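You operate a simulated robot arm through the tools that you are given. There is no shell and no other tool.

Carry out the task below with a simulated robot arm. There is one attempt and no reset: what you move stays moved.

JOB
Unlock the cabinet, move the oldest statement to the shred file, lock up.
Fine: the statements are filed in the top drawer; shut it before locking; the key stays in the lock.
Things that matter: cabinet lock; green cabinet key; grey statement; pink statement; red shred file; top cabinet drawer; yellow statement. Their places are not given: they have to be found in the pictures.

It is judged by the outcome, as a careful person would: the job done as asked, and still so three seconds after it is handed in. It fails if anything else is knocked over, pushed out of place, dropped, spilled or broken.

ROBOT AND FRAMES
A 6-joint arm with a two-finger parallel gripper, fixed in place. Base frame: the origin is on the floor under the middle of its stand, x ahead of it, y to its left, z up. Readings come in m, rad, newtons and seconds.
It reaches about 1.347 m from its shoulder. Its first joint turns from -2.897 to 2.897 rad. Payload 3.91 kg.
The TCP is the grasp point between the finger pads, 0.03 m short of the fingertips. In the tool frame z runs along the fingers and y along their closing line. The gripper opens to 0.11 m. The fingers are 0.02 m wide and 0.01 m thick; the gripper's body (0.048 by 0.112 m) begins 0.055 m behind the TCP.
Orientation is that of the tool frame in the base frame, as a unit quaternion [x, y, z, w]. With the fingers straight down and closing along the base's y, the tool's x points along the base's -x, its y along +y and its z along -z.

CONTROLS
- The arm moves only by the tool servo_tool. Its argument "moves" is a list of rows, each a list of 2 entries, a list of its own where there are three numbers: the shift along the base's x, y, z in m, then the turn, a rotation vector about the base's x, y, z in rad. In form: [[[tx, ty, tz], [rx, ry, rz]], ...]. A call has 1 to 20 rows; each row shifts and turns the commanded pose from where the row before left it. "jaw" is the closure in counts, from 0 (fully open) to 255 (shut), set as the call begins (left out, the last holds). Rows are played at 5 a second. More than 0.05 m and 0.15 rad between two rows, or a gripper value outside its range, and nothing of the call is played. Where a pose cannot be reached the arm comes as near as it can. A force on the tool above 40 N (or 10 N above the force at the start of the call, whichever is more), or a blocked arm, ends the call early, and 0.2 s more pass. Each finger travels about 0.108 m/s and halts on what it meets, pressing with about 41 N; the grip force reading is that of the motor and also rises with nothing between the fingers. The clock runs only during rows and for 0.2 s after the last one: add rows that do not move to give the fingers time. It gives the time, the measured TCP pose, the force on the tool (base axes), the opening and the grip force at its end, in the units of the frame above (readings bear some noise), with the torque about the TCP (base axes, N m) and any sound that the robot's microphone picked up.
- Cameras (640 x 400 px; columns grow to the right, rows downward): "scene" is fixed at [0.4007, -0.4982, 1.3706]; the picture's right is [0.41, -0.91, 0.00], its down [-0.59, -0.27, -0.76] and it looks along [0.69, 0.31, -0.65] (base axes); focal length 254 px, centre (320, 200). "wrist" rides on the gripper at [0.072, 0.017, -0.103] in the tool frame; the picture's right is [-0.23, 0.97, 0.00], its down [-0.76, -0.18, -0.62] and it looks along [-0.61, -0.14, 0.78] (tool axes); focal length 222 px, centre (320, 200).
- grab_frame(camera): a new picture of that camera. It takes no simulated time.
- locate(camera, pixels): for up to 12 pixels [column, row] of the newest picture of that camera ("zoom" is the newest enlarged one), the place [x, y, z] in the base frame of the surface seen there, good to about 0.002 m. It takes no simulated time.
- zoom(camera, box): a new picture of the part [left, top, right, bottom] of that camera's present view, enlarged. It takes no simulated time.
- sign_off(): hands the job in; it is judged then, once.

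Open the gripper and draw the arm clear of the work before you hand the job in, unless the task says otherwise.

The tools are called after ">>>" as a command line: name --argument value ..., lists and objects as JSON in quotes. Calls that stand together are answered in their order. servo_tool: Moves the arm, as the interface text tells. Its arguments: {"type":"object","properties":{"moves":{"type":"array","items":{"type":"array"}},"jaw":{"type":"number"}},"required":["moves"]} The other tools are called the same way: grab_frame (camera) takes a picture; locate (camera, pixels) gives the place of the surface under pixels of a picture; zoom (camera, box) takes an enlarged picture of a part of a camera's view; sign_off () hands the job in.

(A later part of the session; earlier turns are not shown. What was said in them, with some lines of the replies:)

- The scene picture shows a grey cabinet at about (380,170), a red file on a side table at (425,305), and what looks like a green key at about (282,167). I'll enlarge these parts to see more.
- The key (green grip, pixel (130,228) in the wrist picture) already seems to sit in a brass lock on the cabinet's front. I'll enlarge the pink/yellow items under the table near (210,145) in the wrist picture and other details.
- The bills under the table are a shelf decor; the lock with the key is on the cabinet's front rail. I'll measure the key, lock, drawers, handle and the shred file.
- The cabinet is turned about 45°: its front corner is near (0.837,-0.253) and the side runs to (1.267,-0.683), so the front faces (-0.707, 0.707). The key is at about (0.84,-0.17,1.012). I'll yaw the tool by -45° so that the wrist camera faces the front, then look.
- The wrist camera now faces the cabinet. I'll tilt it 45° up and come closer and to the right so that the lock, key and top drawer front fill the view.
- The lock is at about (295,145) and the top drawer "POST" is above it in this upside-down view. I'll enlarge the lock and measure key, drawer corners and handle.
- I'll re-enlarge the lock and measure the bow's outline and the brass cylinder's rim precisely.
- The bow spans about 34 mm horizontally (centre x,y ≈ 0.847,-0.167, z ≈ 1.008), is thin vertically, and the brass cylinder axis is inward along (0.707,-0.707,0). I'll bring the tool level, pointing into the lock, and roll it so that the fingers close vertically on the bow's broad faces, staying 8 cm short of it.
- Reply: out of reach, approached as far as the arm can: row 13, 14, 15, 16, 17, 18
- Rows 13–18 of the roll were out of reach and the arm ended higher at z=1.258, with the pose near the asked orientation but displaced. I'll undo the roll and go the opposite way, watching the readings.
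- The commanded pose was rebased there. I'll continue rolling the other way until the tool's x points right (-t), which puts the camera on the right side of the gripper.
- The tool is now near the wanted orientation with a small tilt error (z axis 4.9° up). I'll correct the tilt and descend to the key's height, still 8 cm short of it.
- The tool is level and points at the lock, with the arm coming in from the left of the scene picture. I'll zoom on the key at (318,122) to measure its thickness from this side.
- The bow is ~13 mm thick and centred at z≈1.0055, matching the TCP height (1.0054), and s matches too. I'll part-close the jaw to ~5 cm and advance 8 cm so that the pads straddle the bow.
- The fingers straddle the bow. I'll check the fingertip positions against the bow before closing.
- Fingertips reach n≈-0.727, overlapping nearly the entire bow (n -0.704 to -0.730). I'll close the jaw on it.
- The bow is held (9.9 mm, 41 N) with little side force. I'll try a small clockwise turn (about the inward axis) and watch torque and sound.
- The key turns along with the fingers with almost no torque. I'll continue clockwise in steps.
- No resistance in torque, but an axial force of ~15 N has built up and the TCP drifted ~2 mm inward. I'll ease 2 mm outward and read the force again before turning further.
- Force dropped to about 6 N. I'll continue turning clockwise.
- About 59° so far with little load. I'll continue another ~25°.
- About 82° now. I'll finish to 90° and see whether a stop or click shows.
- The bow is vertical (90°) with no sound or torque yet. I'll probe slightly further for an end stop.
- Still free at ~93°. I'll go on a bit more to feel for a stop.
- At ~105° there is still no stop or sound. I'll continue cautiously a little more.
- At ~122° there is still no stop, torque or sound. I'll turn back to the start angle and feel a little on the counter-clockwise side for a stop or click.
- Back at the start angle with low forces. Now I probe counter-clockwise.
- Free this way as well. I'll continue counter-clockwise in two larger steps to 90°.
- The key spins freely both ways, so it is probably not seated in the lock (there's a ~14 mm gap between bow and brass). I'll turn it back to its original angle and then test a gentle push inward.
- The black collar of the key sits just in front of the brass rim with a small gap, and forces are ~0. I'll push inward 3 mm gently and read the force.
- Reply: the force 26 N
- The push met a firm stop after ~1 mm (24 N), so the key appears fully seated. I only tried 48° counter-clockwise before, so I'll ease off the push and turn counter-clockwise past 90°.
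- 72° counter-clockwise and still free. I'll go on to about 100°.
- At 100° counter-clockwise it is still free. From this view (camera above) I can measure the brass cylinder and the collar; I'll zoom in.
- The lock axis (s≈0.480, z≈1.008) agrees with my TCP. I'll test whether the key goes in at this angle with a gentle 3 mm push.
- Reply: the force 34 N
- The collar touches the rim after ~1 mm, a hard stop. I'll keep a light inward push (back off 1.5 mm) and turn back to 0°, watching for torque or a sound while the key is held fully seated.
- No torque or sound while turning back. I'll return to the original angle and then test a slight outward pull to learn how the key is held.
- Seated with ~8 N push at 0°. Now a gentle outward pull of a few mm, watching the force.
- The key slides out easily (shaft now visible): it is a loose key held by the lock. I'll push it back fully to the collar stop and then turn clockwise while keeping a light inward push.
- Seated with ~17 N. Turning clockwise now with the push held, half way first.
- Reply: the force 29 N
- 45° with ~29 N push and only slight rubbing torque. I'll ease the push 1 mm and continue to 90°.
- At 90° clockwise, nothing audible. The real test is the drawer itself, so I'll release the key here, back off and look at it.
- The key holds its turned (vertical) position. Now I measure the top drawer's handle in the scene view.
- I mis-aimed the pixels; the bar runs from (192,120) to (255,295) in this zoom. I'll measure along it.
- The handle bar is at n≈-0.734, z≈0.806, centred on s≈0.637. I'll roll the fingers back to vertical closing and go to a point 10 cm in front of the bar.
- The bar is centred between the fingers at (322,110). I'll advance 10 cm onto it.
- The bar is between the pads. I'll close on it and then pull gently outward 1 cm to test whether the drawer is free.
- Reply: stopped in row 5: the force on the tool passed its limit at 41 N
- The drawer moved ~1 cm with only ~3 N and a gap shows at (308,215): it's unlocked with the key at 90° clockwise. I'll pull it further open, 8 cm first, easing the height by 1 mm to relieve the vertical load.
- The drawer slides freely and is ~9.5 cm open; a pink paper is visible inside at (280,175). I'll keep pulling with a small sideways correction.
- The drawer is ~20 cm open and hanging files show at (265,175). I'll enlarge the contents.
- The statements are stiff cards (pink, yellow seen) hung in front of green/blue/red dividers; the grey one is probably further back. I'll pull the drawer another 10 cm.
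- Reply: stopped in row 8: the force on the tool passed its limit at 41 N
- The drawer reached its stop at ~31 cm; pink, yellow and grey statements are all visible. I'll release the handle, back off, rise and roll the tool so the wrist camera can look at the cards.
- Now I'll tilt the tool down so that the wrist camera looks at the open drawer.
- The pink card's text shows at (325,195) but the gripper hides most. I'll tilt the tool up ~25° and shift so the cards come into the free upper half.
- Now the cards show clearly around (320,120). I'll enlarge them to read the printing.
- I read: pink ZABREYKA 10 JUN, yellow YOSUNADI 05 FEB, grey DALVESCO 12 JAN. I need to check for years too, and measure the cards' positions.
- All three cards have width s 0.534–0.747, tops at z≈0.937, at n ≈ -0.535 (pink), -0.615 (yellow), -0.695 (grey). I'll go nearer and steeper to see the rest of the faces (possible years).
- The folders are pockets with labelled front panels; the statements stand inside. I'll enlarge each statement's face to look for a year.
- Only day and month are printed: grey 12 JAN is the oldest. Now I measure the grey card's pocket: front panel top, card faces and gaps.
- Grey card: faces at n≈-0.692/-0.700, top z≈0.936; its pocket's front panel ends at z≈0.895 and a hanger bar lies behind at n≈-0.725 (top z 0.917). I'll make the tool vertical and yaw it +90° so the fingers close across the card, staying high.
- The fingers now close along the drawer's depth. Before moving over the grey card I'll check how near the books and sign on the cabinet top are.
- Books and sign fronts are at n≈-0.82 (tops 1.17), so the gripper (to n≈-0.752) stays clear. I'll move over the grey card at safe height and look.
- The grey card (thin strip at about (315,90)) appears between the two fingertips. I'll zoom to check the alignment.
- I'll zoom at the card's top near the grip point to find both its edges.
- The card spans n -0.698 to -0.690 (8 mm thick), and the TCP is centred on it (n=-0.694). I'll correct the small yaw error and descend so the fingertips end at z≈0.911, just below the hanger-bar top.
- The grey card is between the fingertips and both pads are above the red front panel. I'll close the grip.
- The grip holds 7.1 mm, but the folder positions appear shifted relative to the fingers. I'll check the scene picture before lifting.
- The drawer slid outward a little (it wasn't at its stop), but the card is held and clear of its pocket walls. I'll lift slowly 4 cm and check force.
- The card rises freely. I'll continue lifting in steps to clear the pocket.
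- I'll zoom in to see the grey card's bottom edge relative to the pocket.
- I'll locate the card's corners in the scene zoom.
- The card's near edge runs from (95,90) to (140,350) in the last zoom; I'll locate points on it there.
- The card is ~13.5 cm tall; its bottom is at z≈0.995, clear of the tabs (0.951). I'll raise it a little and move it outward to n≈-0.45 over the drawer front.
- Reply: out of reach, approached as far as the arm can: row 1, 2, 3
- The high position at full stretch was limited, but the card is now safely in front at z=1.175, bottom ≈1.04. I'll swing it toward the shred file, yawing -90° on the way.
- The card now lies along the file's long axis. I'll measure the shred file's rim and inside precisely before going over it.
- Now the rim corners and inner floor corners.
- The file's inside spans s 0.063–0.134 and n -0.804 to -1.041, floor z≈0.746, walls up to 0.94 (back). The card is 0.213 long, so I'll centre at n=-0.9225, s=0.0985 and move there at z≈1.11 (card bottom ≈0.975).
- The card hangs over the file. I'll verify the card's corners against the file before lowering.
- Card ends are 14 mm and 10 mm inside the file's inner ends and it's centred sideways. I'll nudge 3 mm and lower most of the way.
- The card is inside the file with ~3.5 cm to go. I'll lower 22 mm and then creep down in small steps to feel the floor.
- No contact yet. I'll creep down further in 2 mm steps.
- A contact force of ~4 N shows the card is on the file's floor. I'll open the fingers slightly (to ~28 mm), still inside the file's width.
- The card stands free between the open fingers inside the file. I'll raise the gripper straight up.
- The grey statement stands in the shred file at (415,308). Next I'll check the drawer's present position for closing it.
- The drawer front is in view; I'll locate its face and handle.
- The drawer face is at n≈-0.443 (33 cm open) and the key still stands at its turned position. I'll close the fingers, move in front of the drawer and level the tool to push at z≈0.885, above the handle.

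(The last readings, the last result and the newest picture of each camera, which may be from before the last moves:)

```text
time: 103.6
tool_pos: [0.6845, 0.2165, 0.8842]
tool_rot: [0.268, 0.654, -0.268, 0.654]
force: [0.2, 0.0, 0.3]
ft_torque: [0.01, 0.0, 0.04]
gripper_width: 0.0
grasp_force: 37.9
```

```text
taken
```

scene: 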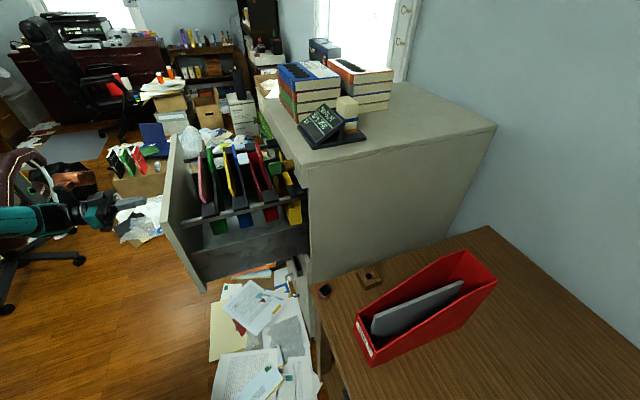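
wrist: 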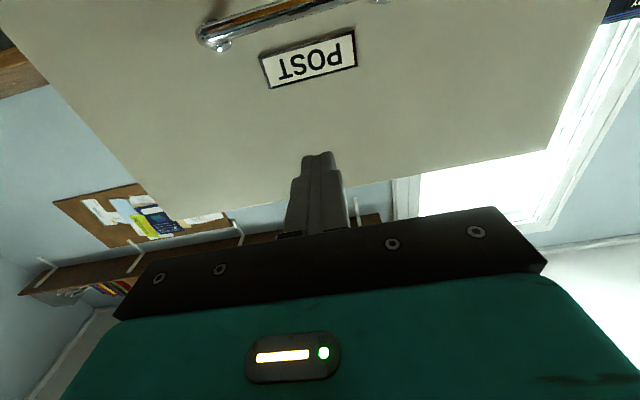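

Aligned at s=0.637, z=0.884 with the closed fingertips 8 cm from the drawer face, above the handle. I'll approach and push slowly.

>>> servo_tool --moves '[[[0.0141, -0.0141, 0], [0, 0, 0]], [[0.0141, -0.0141, 0], [0, 0, 0]], [[0.0141, -0.0141, 0], [0, 0, 0]], [[0.0071, -0.0071, 0], [0, 0, 0]], [[0.0071, -0.0071, 0], [0, 0, 0]], [[0.0071, -0.0071, 0], [0, 0, 0]], [[0.0085, -0.0085, 0], [0, 0, 0]], [[0.0085, -0.0085, 0], [0, 0, 0]], [[0.0085, -0.0085, 0], [0, 0, 0]], [[0.0085, -0.0085, 0], [0, 0, 0]], [[0.0085, -0.0085, 0], [0, 0, 0]], [[0.0085, -0.0085, 0], [0, 0, 0]], [[0.0085, -0.0085, 0], [0, 0, 0]], [[0.0085, -0.0085, 0], [0, 0, 0]], [[0.0085, -0.0085, 0], [0, 0, 0]], [[0.0085, -0.0085, 0], [0, 0, 0]]]'

>>> grab_frame --camera "scene"

```text
time: 107.0
tool_pos: [0.8326, 0.0678, 0.885]
tool_rot: [0.27, 0.656, -0.27, 0.651]
force: [-0.2, -1.1, 0.7]
ft_torque: [0.04, 0.04, 0.03]
gripper_width: 0.0
grasp_force: 38.3
```

```text
taken
```

scene: 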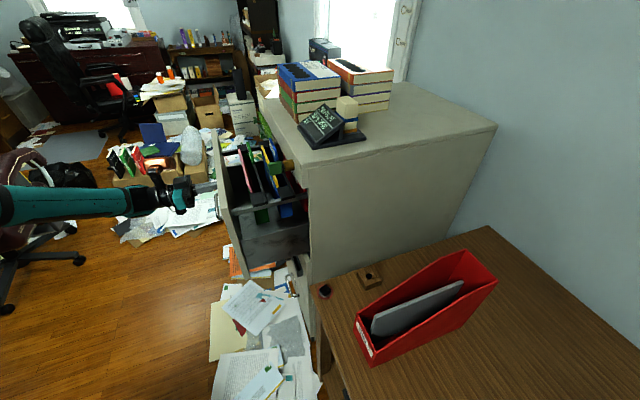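

The drawer is moving in smoothly. I'll continue, slowing toward the end.

>>> servo_tool --moves '[[[0.0085, -0.0085, 0], [0, 0, 0]], [[0.0085, -0.0085, 0], [0, 0, 0]], [[0.0085, -0.0085, 0], [0, 0, 0]], [[0.0085, -0.0085, 0], [0, 0, 0]], [[0.0085, -0.0085, 0], [0, 0, 0]], [[0.0085, -0.0085, 0], [0, 0, 0]], [[0.0085, -0.0085, 0], [0, 0, 0]], [[0.0085, -0.0085, 0], [0, 0, 0]], [[0.0085, -0.0085, 0], [0, 0, 0]], [[0.0085, -0.0085, 0], [0, 0, 0]], [[0.0085, -0.0085, 0], [0, 0, 0]], [[0.0085, -0.0085, 0], [0, 0, 0]], [[0.0085, -0.0085, 0], [0, 0, 0]], [[0.0057, -0.0057, 0], [0, 0, 0]], [[0.0057, -0.0057, 0], [0, 0, 0]], [[0.0042, -0.0042, 0], [0, 0, 0]], [[0.0035, -0.0035, 0], [0, 0, 0]], [[0.0035, -0.0035, 0], [0, 0, 0]]]'

>>> grab_frame --camera "scene"

```text
time: 110.8
tool_pos: [0.9651, -0.0645, 0.8858]
tool_rot: [0.268, 0.656, -0.268, 0.652]
force: [0.5, 0.3, -0.3]
ft_torque: [0.0, 0.06, -0.01]
gripper_width: 0.0
grasp_force: 37.4
```

```text
taken
```

scene: 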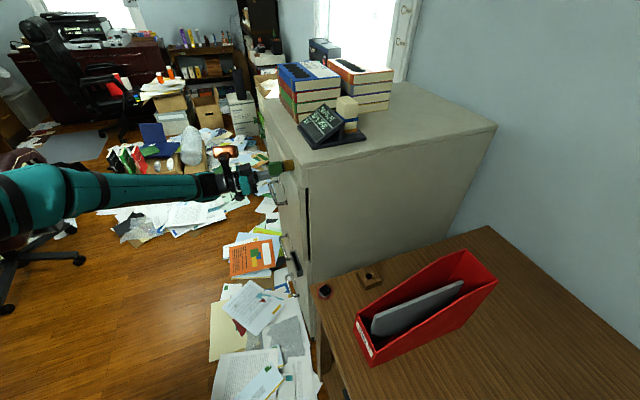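

About 1 cm remains (gap at (308,218)). I'll push in small steps until it stops.

>>> servo_tool --moves '[[[0.0014, -0.0014, 0], [0, 0, 0]], [[0.0014, -0.0014, 0], [0, 0, 0]], [[0.0014, -0.0014, 0], [0, 0, 0]], [[0.0014, -0.0014, 0], [0, 0, 0]], [[0.0014, -0.0014, 0], [0, 0, 0]], [[0.0014, -0.0014, 0], [0, 0, 0]], [[0.0014, -0.0014, 0], [0, 0, 0]], [[0, 0, 0], [0, 0, 0]]]'

>>> zoom --camera "scene" --box '[220, 130, 348, 230]'

```text
time: 112.6
tool_pos: [0.9747, -0.0722, 0.8853]
tool_rot: [0.269, 0.656, -0.268, 0.652]
force: [-36.6, 25.4, -0.6]
ft_torque: [0.0, -0.56, -0.31]
gripper_width: 0.0002
grasp_force: 37.4
stopped in row 8: the force on the tool passed its limit at 42 N (the readings are from after the stop); the commanded pose is now the measured one
```

```text
4.00 times, centred on (284, 180) of scene
```

zoom: 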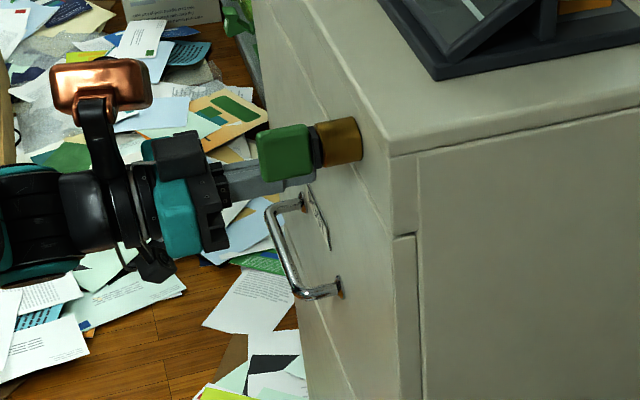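

The drawer is shut: tip at n≈-0.770, flush, with the force stop reached. I'll back off, open the jaw to ~5 cm and go in front of the key at its height.

>>> servo_tool --moves '[[[-0.017, 0.017, 0], [0, 0, 0]], [[-0.017, 0.017, 0], [0, 0, 0]], [[-0.017, 0.017, 0], [0, 0, 0]], [[-0.017, 0.017, 0], [0, 0, 0]], [[-0.017, 0.017, 0], [0, 0, 0]], [[-0.0222, -0.0222, 0.0244], [0, 0, 0]], [[-0.0222, -0.0222, 0.0244], [0, 0, 0]], [[-0.0222, -0.0222, 0.0244], [0, 0, 0]], [[-0.0222, -0.0222, 0.0244], [0, 0, 0]], [[-0.0222, -0.0222, 0.0244], [0, 0, 0]], [[0, 0, 0], [0, 0, 0]]]' --jaw 139

>>> grab_frame --camera "wrist"

>>> grab_frame --camera "scene"

```text
time: 115.0
tool_pos: [0.7783, -0.0987, 1.0063]
tool_rot: [0.269, 0.656, -0.269, 0.652]
force: [0.8, 0.2, 0.2]
ft_torque: [-0.02, 0.01, 0.01]
gripper_width: 0.0501
grasp_force: 0.0
```

```text
taken
```

wrist: 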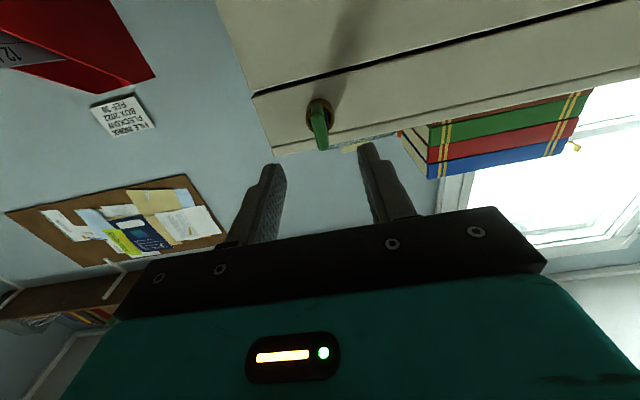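

```text
taken
```

scene: 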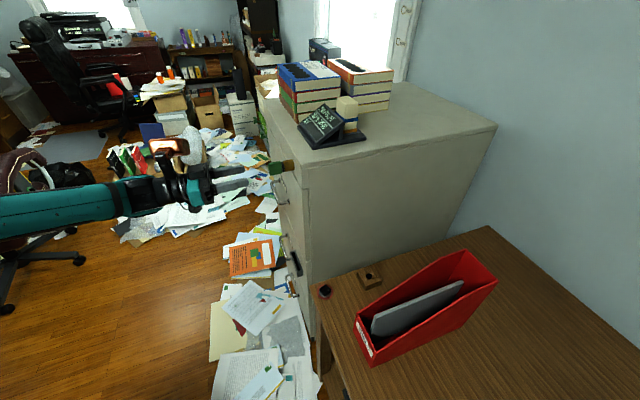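

The drawer stays shut and the key's bow is vertical at (320,122). I'll measure the bow before gripping.

>>> zoom --camera "wrist" --box '[280, 85, 360, 160]'

>>> locate --camera "zoom" --pixels '[[280, 180], [335, 180], [310, 240], [300, 150], [340, 250], [320, 320], [290, 220], [345, 300]]'

```text
5.33 times, centred on (320, 122) of wrist
```

zoom: 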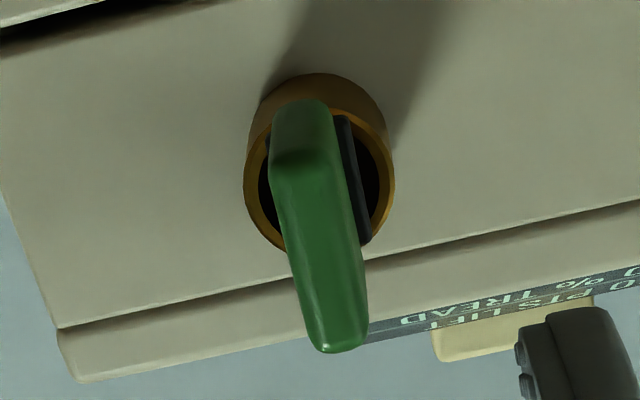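

```text
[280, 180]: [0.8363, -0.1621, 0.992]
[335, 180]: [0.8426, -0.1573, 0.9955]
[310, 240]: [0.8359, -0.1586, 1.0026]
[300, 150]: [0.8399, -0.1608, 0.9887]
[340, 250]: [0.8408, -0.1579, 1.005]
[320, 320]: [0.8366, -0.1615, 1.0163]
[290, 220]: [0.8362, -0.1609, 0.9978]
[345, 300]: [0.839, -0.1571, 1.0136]
```

The bow is centred at s≈0.480, front face at n≈-0.706. I'll advance 8.5 cm and grip it.

>>> servo_tool --moves '[[[0.012, -0.012, 0], [0, 0, 0]], [[0.012, -0.012, 0], [0, 0, 0]], [[0.012, -0.012, 0], [0, 0, 0]], [[0.012, -0.012, 0], [0, 0, 0]], [[0.0118, -0.0118, 0], [0, 0, 0]], [[0, 0, 0], [0, 0, 0]]]'

>>> servo_tool --moves '[[[0, 0, 0], [0, 0, 0]], [[0, 0, 0], [0, 0, 0]], [[0, 0, 0], [0, 0, 0]], [[0, 0, 0], [0, 0, 0]]]' --jaw 255

>>> zoom --camera "wrist" --box '[220, 80, 420, 240]'

```text
time: 116.4
tool_pos: [0.8385, -0.1599, 1.0056]
tool_rot: [0.269, 0.656, -0.268, 0.652]
force: [0.3, -0.2, 0.1]
ft_torque: [0.0, 0.02, 0.03]
gripper_width: 0.0501
grasp_force: 0.1
```

```text
time: 117.4
tool_pos: [0.8375, -0.1602, 1.0057]
tool_rot: [0.269, 0.657, -0.268, 0.652]
force: [1.6, 0.6, 1.0]
ft_torque: [-0.02, -0.02, 0.07]
gripper_width: 0.01
grasp_force: 40.7
```

```text
2.50 times, centred on (320, 160) of wrist
```

zoom: 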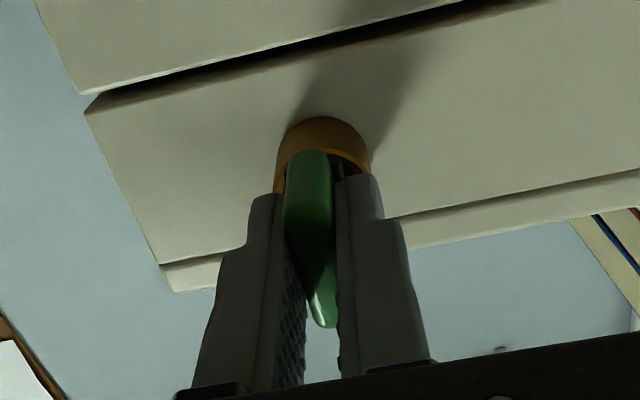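

Held at 10 mm with low forces. I'll turn the key back counter-clockwise in two halves, watching forces and sound.

>>> servo_tool --moves '[[[0, 0, 0.0015], [-0.0925, 0.0925, 0]], [[0, 0, 0], [-0.0925, 0.0925, 0]], [[0, 0, 0], [-0.0925, 0.0925, 0]], [[0, 0, 0], [-0.0925, 0.0925, 0]], [[0, 0, 0], [-0.0925, 0.0925, 0]], [[0, 0, 0], [-0.0925, 0.0925, 0]], [[0, 0, 0], [0, 0, 0]]]'

```text
time: 119.0
tool_pos: [0.839, -0.1603, 1.0079]
tool_rot: [-0.001, 0.71, -0.499, 0.497]
force: [-21.4, 5.6, -10.8]
ft_torque: [0.3, 0.25, -0.49]
gripper_width: 0.0101
grasp_force: 40.2
```

A 19 N axial and ~11 N side load has built up from slight drift. I'll ease it and continue turning.

>>> servo_tool --moves '[[[-0.0017, 0.0006, -0.001], [0, 0, 0]], [[0, 0, 0], [-0.0925, 0.0925, 0]], [[0, 0, 0], [-0.0925, 0.0925, 0]], [[0, 0, 0], [-0.0925, 0.0925, 0]], [[0, 0, 0], [-0.0925, 0.0925, 0]], [[0, 0, 0], [-0.0925, 0.0925, 0]], [[0, 0, 0], [-0.0925, 0.0925, 0]], [[0, 0, 0], [0, 0, 0]]]'

>>> zoom --camera "wrist" --box '[220, 80, 420, 240]'

>>> zoom --camera "scene" --box '[250, 140, 314, 180]'

```text
time: 120.8
tool_pos: [0.8375, -0.1607, 1.0095]
tool_rot: [-0.27, 0.655, -0.652, 0.268]
force: [-0.5, -0.3, 0.1]
ft_torque: [-0.01, -0.01, -0.02]
gripper_width: 0.01
grasp_force: 40.8
```

```text
2.50 times, centred on (320, 160) of wrist
```

zoom: 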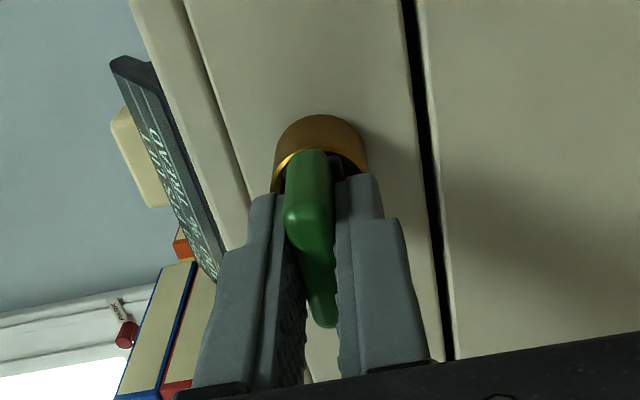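

```text
10.00 times, centred on (282, 160) of scene
```

zoom: 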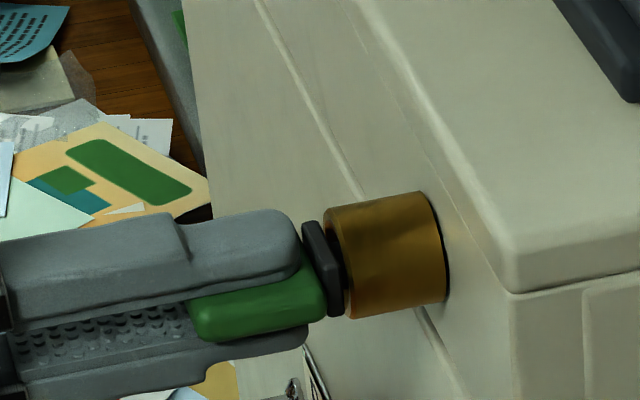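

The key is back at its original angle with zero load. I'll release it and verify the lock by a gentle pull on the drawer.

>>> servo_tool --moves '[[[0, 0, 0], [0, 0, 0]], [[0, 0, 0], [0, 0, 0]], [[0, 0, 0], [0, 0, 0]], [[-0.01, 0.01, 0], [0, 0, 0]], [[-0.015, 0.015, 0], [0, 0, 0]], [[-0.015, 0.015, 0], [0, 0, 0]], [[-0.015, 0.015, 0], [0, 0, 0]], [[0, 0, 0], [0, 0, 0]]]' --jaw 139

>>> grab_frame --camera "wrist"

>>> zoom --camera "scene" --box '[230, 130, 342, 200]'

```text
time: 122.6
tool_pos: [0.7809, -0.1041, 1.0076]
tool_rot: [-0.27, 0.656, -0.652, 0.267]
force: [-0.2, 0.0, 0.9]
ft_torque: [0.0, 0.0, -0.01]
gripper_width: 0.0501
grasp_force: 0.1
```

```text
taken
```

wrist: 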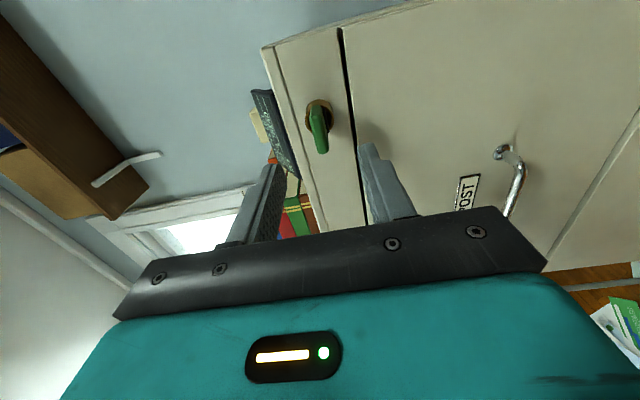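

```text
5.71 times, centred on (286, 165) of scene
```

zoom: 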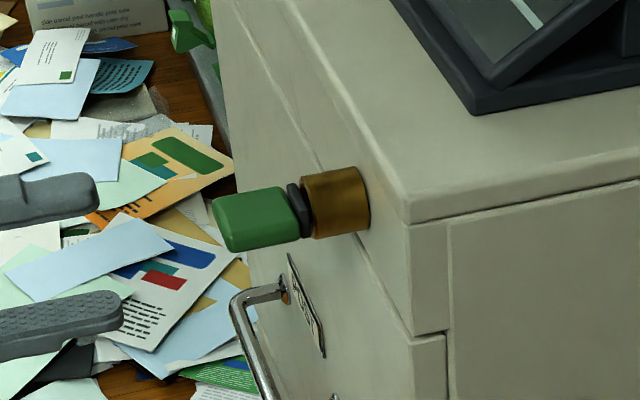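

The key sits horizontal again in the lock. I'll go to the handle with the same orientation.

>>> servo_tool --moves '[[[0.0192, 0.0182, -0.0343], [0, 0, 0]], [[0.0192, 0.0182, -0.0343], [0, 0, 0]], [[0.0192, 0.0182, -0.0343], [0, 0, 0]], [[0.0192, 0.0182, -0.0343], [0, 0, 0]], [[0.0192, 0.0182, -0.0343], [0, 0, 0]], [[0.0192, 0.0182, -0.0343], [0, 0, 0]], [[0.0143, -0.0143, 0], [0, 0, 0]], [[0.0143, -0.0143, 0], [0, 0, 0]], [[0.0143, -0.0143, 0], [0, 0, 0]], [[0.0143, -0.0143, 0], [0, 0, 0]], [[0.0135, -0.0135, 0], [0, 0, 0]], [[0, 0, 0], [0, 0, 0]]]'

>>> grab_frame --camera "wrist"

```text
time: 125.2
tool_pos: [0.9675, -0.0661, 0.8026]
tool_rot: [-0.27, 0.655, -0.653, 0.269]
force: [0.5, 0.5, 1.2]
ft_torque: [0.01, 0.01, -0.01]
gripper_width: 0.05
grasp_force: 0.1
```

```text
taken
```

wrist: 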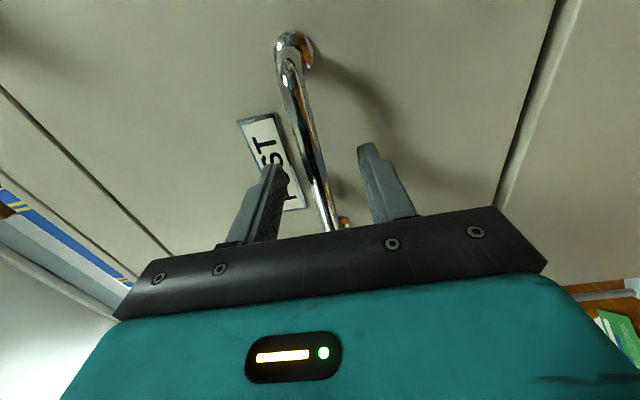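

The bar is between the pads. I'll close and pull gently just a few millimetres as the lock test.

>>> servo_tool --moves '[[[0, 0, 0], [0, 0, 0]], [[0, 0, 0], [0, 0, 0]], [[0, 0, 0], [0, 0, 0]], [[0, 0, 0], [0, 0, 0]]]' --jaw 255

>>> servo_tool --moves '[[[-0.0007, 0.0007, 0], [0, 0, 0]], [[-0.0007, 0.0007, 0], [0, 0, 0]], [[-0.0007, 0.0007, 0], [0, 0, 0]], [[-0.0007, 0.0007, 0], [0, 0, 0]], [[0, 0, 0], [0, 0, 0]]]'

>>> zoom --camera "scene" --box '[262, 140, 342, 240]'

```text
time: 126.2
tool_pos: [0.9683, -0.0659, 0.8021]
tool_rot: [-0.27, 0.655, -0.653, 0.268]
force: [1.3, 0.0, -2.6]
ft_torque: [0.03, -0.07, 0.06]
gripper_width: 0.0113
grasp_force: 45.1
```

```text
time: 127.1
tool_pos: [0.9682, -0.0665, 0.8018]
tool_rot: [-0.269, 0.656, -0.652, 0.268]
force: [25.0, -12.0, -3.1]
ft_torque: [0.01, 0.03, -0.27]
gripper_width: 0.0113
grasp_force: 44.8
stopped in row 4: the force on the tool passed its limit at 42 N (the readings are from after the stop); the commanded pose is now the measured one
```

```text
4.00 times, centred on (302, 190) of scene
```

zoom: 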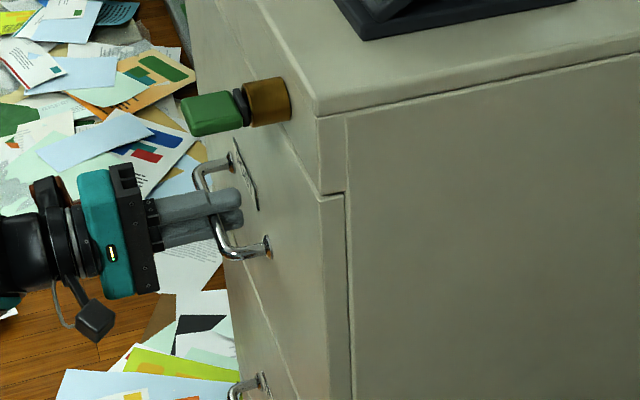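

The drawer resists (42 N, no movement): it is locked. I'll release the handle, back away and raise the arm clear.

>>> servo_tool --moves '[[[0, 0, 0], [0, 0, 0]], [[0, 0, 0], [0, 0, 0]], [[0, 0, 0], [0, 0, 0]], [[0, 0, 0], [0, 0, 0]], [[-0.015, 0.015, 0], [0, 0, 0]], [[-0.015, 0.015, 0], [0, 0, 0]], [[-0.02, 0.02, 0], [0, 0, 0]], [[-0.025, 0.025, 0], [0, 0, 0]], [[-0.03, 0.03, 0.01], [0, 0, 0]], [[-0.03, 0.03, 0.02], [0, 0, 0]], [[-0.03, 0.03, 0.03], [0, 0, 0]], [[-0.01, 0.01, 0.04], [0, 0, 0]], [[0, 0, 0.04], [0, 0, 0]], [[0, 0, 0.04], [0, 0, 0]], [[0, 0, 0.04], [0, 0, 0]]]' --jaw 100

>>> grab_frame --camera "scene"

>>> grab_frame --camera "wrist"

```text
refused: row 11 steps farther than a row can; nothing moved
```

```text
taken
```

scene: 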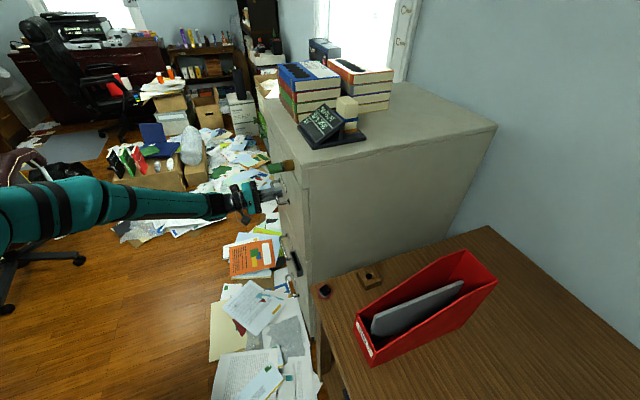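

```text
taken
```

wrist: 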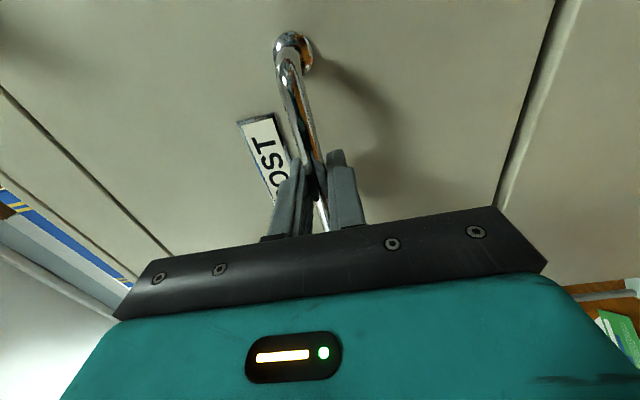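

One row was over the step limit, so nothing moved. I'll repeat with smaller steps: open, back off, then rise.

>>> servo_tool --moves '[[[0, 0, 0], [0, 0, 0]], [[0, 0, 0], [0, 0, 0]], [[0, 0, 0], [0, 0, 0]], [[0, 0, 0], [0, 0, 0]], [[-0.012, 0.012, 0], [0, 0, 0]], [[-0.015, 0.015, 0], [0, 0, 0]], [[-0.02, 0.02, 0], [0, 0, 0]], [[-0.025, 0.025, 0], [0, 0, 0]], [[-0.028, 0.028, 0.01], [0, 0, 0]], [[-0.028, 0.028, 0.02], [0, 0, 0]], [[-0.025, 0.025, 0.03], [0, 0, 0]], [[-0.01, 0.01, 0.04], [0, 0, 0]], [[0, 0, 0.04], [0, 0, 0]], [[0, 0, 0.04], [0, 0, 0]], [[0, 0, 0.04], [0, 0, 0]]]' --jaw 100

>>> grab_frame --camera "scene"

>>> zoom --camera "scene" --box '[230, 130, 342, 240]'

>>> zoom --camera "scene" --box '[300, 230, 520, 380]'

```text
time: 130.3
tool_pos: [0.8036, 0.0966, 1.0223]
tool_rot: [-0.269, 0.655, -0.653, 0.268]
force: [0.6, 0.8, -1.0]
ft_torque: [-0.02, -0.05, -0.03]
gripper_width: 0.0669
grasp_force: 0.0
```

```text
taken
```

scene: 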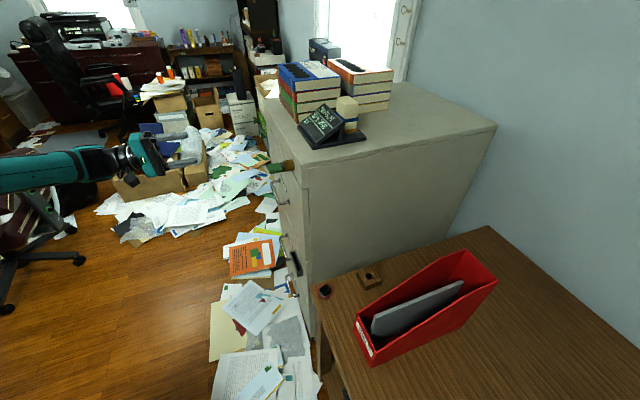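

```text
3.64 times, centred on (286, 185) of scene
```

zoom: 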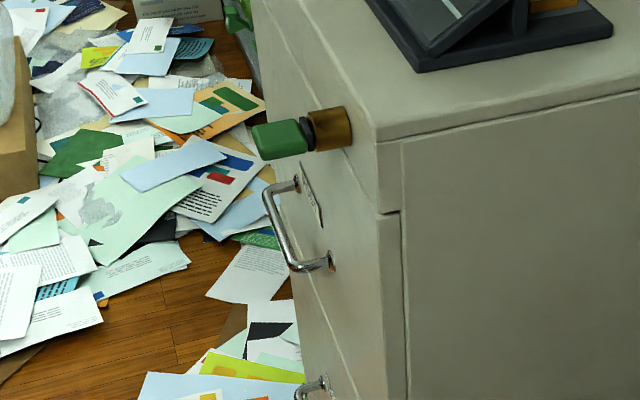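

```text
2.67 times, centred on (410, 305) of scene
```

zoom: 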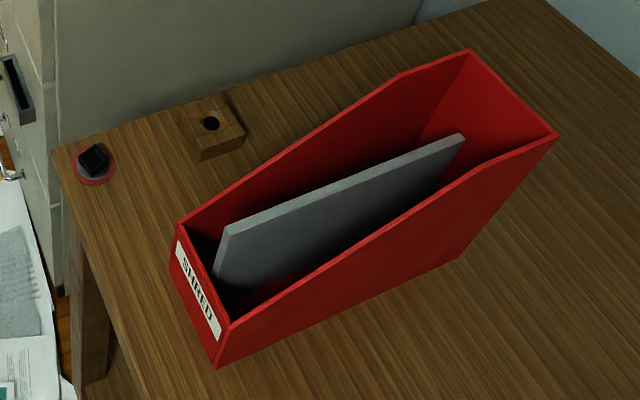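

The drawer is shut, the key is horizontal in the lock and the grey statement stands in the shred file. I'll open the gripper fully, retreat further and check the drawer-face position once more.

>>> servo_tool --moves '[[[-0.02, 0.02, 0.03], [0, 0, 0]], [[-0.02, 0.02, 0.03], [0, 0, 0]], [[-0.02, 0.02, 0.03], [0, 0, 0]], [[-0.01, 0.01, 0.02], [0, 0, 0]], [[0, 0, 0], [0, 0, 0]], [[0, 0, 0], [0, 0, 0]]]' --jaw 0

>>> grab_frame --camera "scene"

>>> locate --camera "scene" --pixels '[[300, 190], [304, 200], [300, 180], [306, 210], [304, 185], [275, 170], [285, 166], [291, 164]]'

>>> grab_frame --camera "wrist"

```text
time: 131.7
tool_pos: [0.7329, 0.1672, 1.1312]
tool_rot: [-0.269, 0.655, -0.653, 0.268]
force: [0.0, -1.0, 0.4]
ft_torque: [0.0, 0.02, 0.02]
gripper_width: 0.11
grasp_force: 0.0
```

```text
taken
```

scene: 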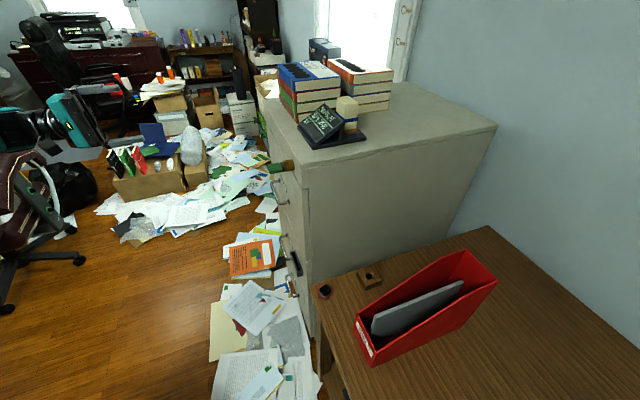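

```text
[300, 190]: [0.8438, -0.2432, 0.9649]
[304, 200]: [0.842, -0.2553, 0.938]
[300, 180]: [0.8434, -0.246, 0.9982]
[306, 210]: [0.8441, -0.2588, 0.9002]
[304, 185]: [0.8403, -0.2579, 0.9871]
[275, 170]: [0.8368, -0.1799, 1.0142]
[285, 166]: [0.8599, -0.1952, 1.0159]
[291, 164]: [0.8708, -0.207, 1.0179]
```

```text
taken
```

wrist: 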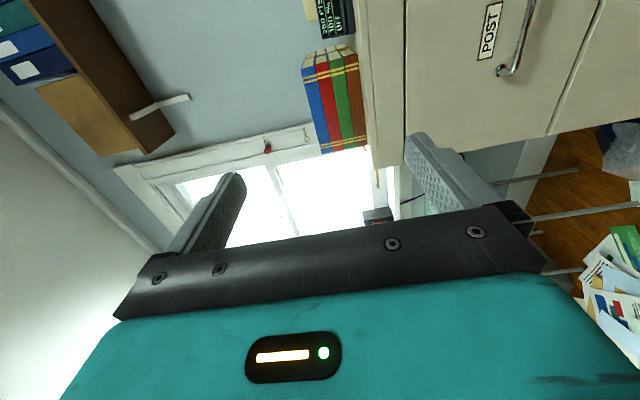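

The drawer front is flush with the cabinet (n≈-0.769), the key is in the lock at its starting position, and the gripper is open and clear. The grey 12 JAN statement is in the shred file, so I'm handing the job in.

>>> sign_off

```text
The job is handed in.
```

The job is done and handed in: the oldest statement is in the red shred file and the cabinet is shut and locked.

- **Which statement:** I moved the grey one. The statements show only a day and month: grey is 12 JAN, yellow 05 FEB and pink 10 JUN. I saw no year on any of them, so this takes all three as being from the same year.
- **Unlocking:** A quarter turn of the key clockwise freed the top drawer. I tried both directions before testing the drawer, and pulled the key out about 3 mm and pushed it back while finding out how it sat in the lock.
- **Shred file:** The grey statement is standing upright inside it.
- **Locking up:** I pushed the drawer shut until it was flush, turned the key back and left it in the lock. A test pull on the handle stopped at 42 N without the drawer moving.
- **Other contents:** Yellow and pink were left in place. The drawer slid about 2 cm further open when I gripped the grey statement, and nothing else looked disturbed in the pictures. I did not reopen it to check the other files after closing.
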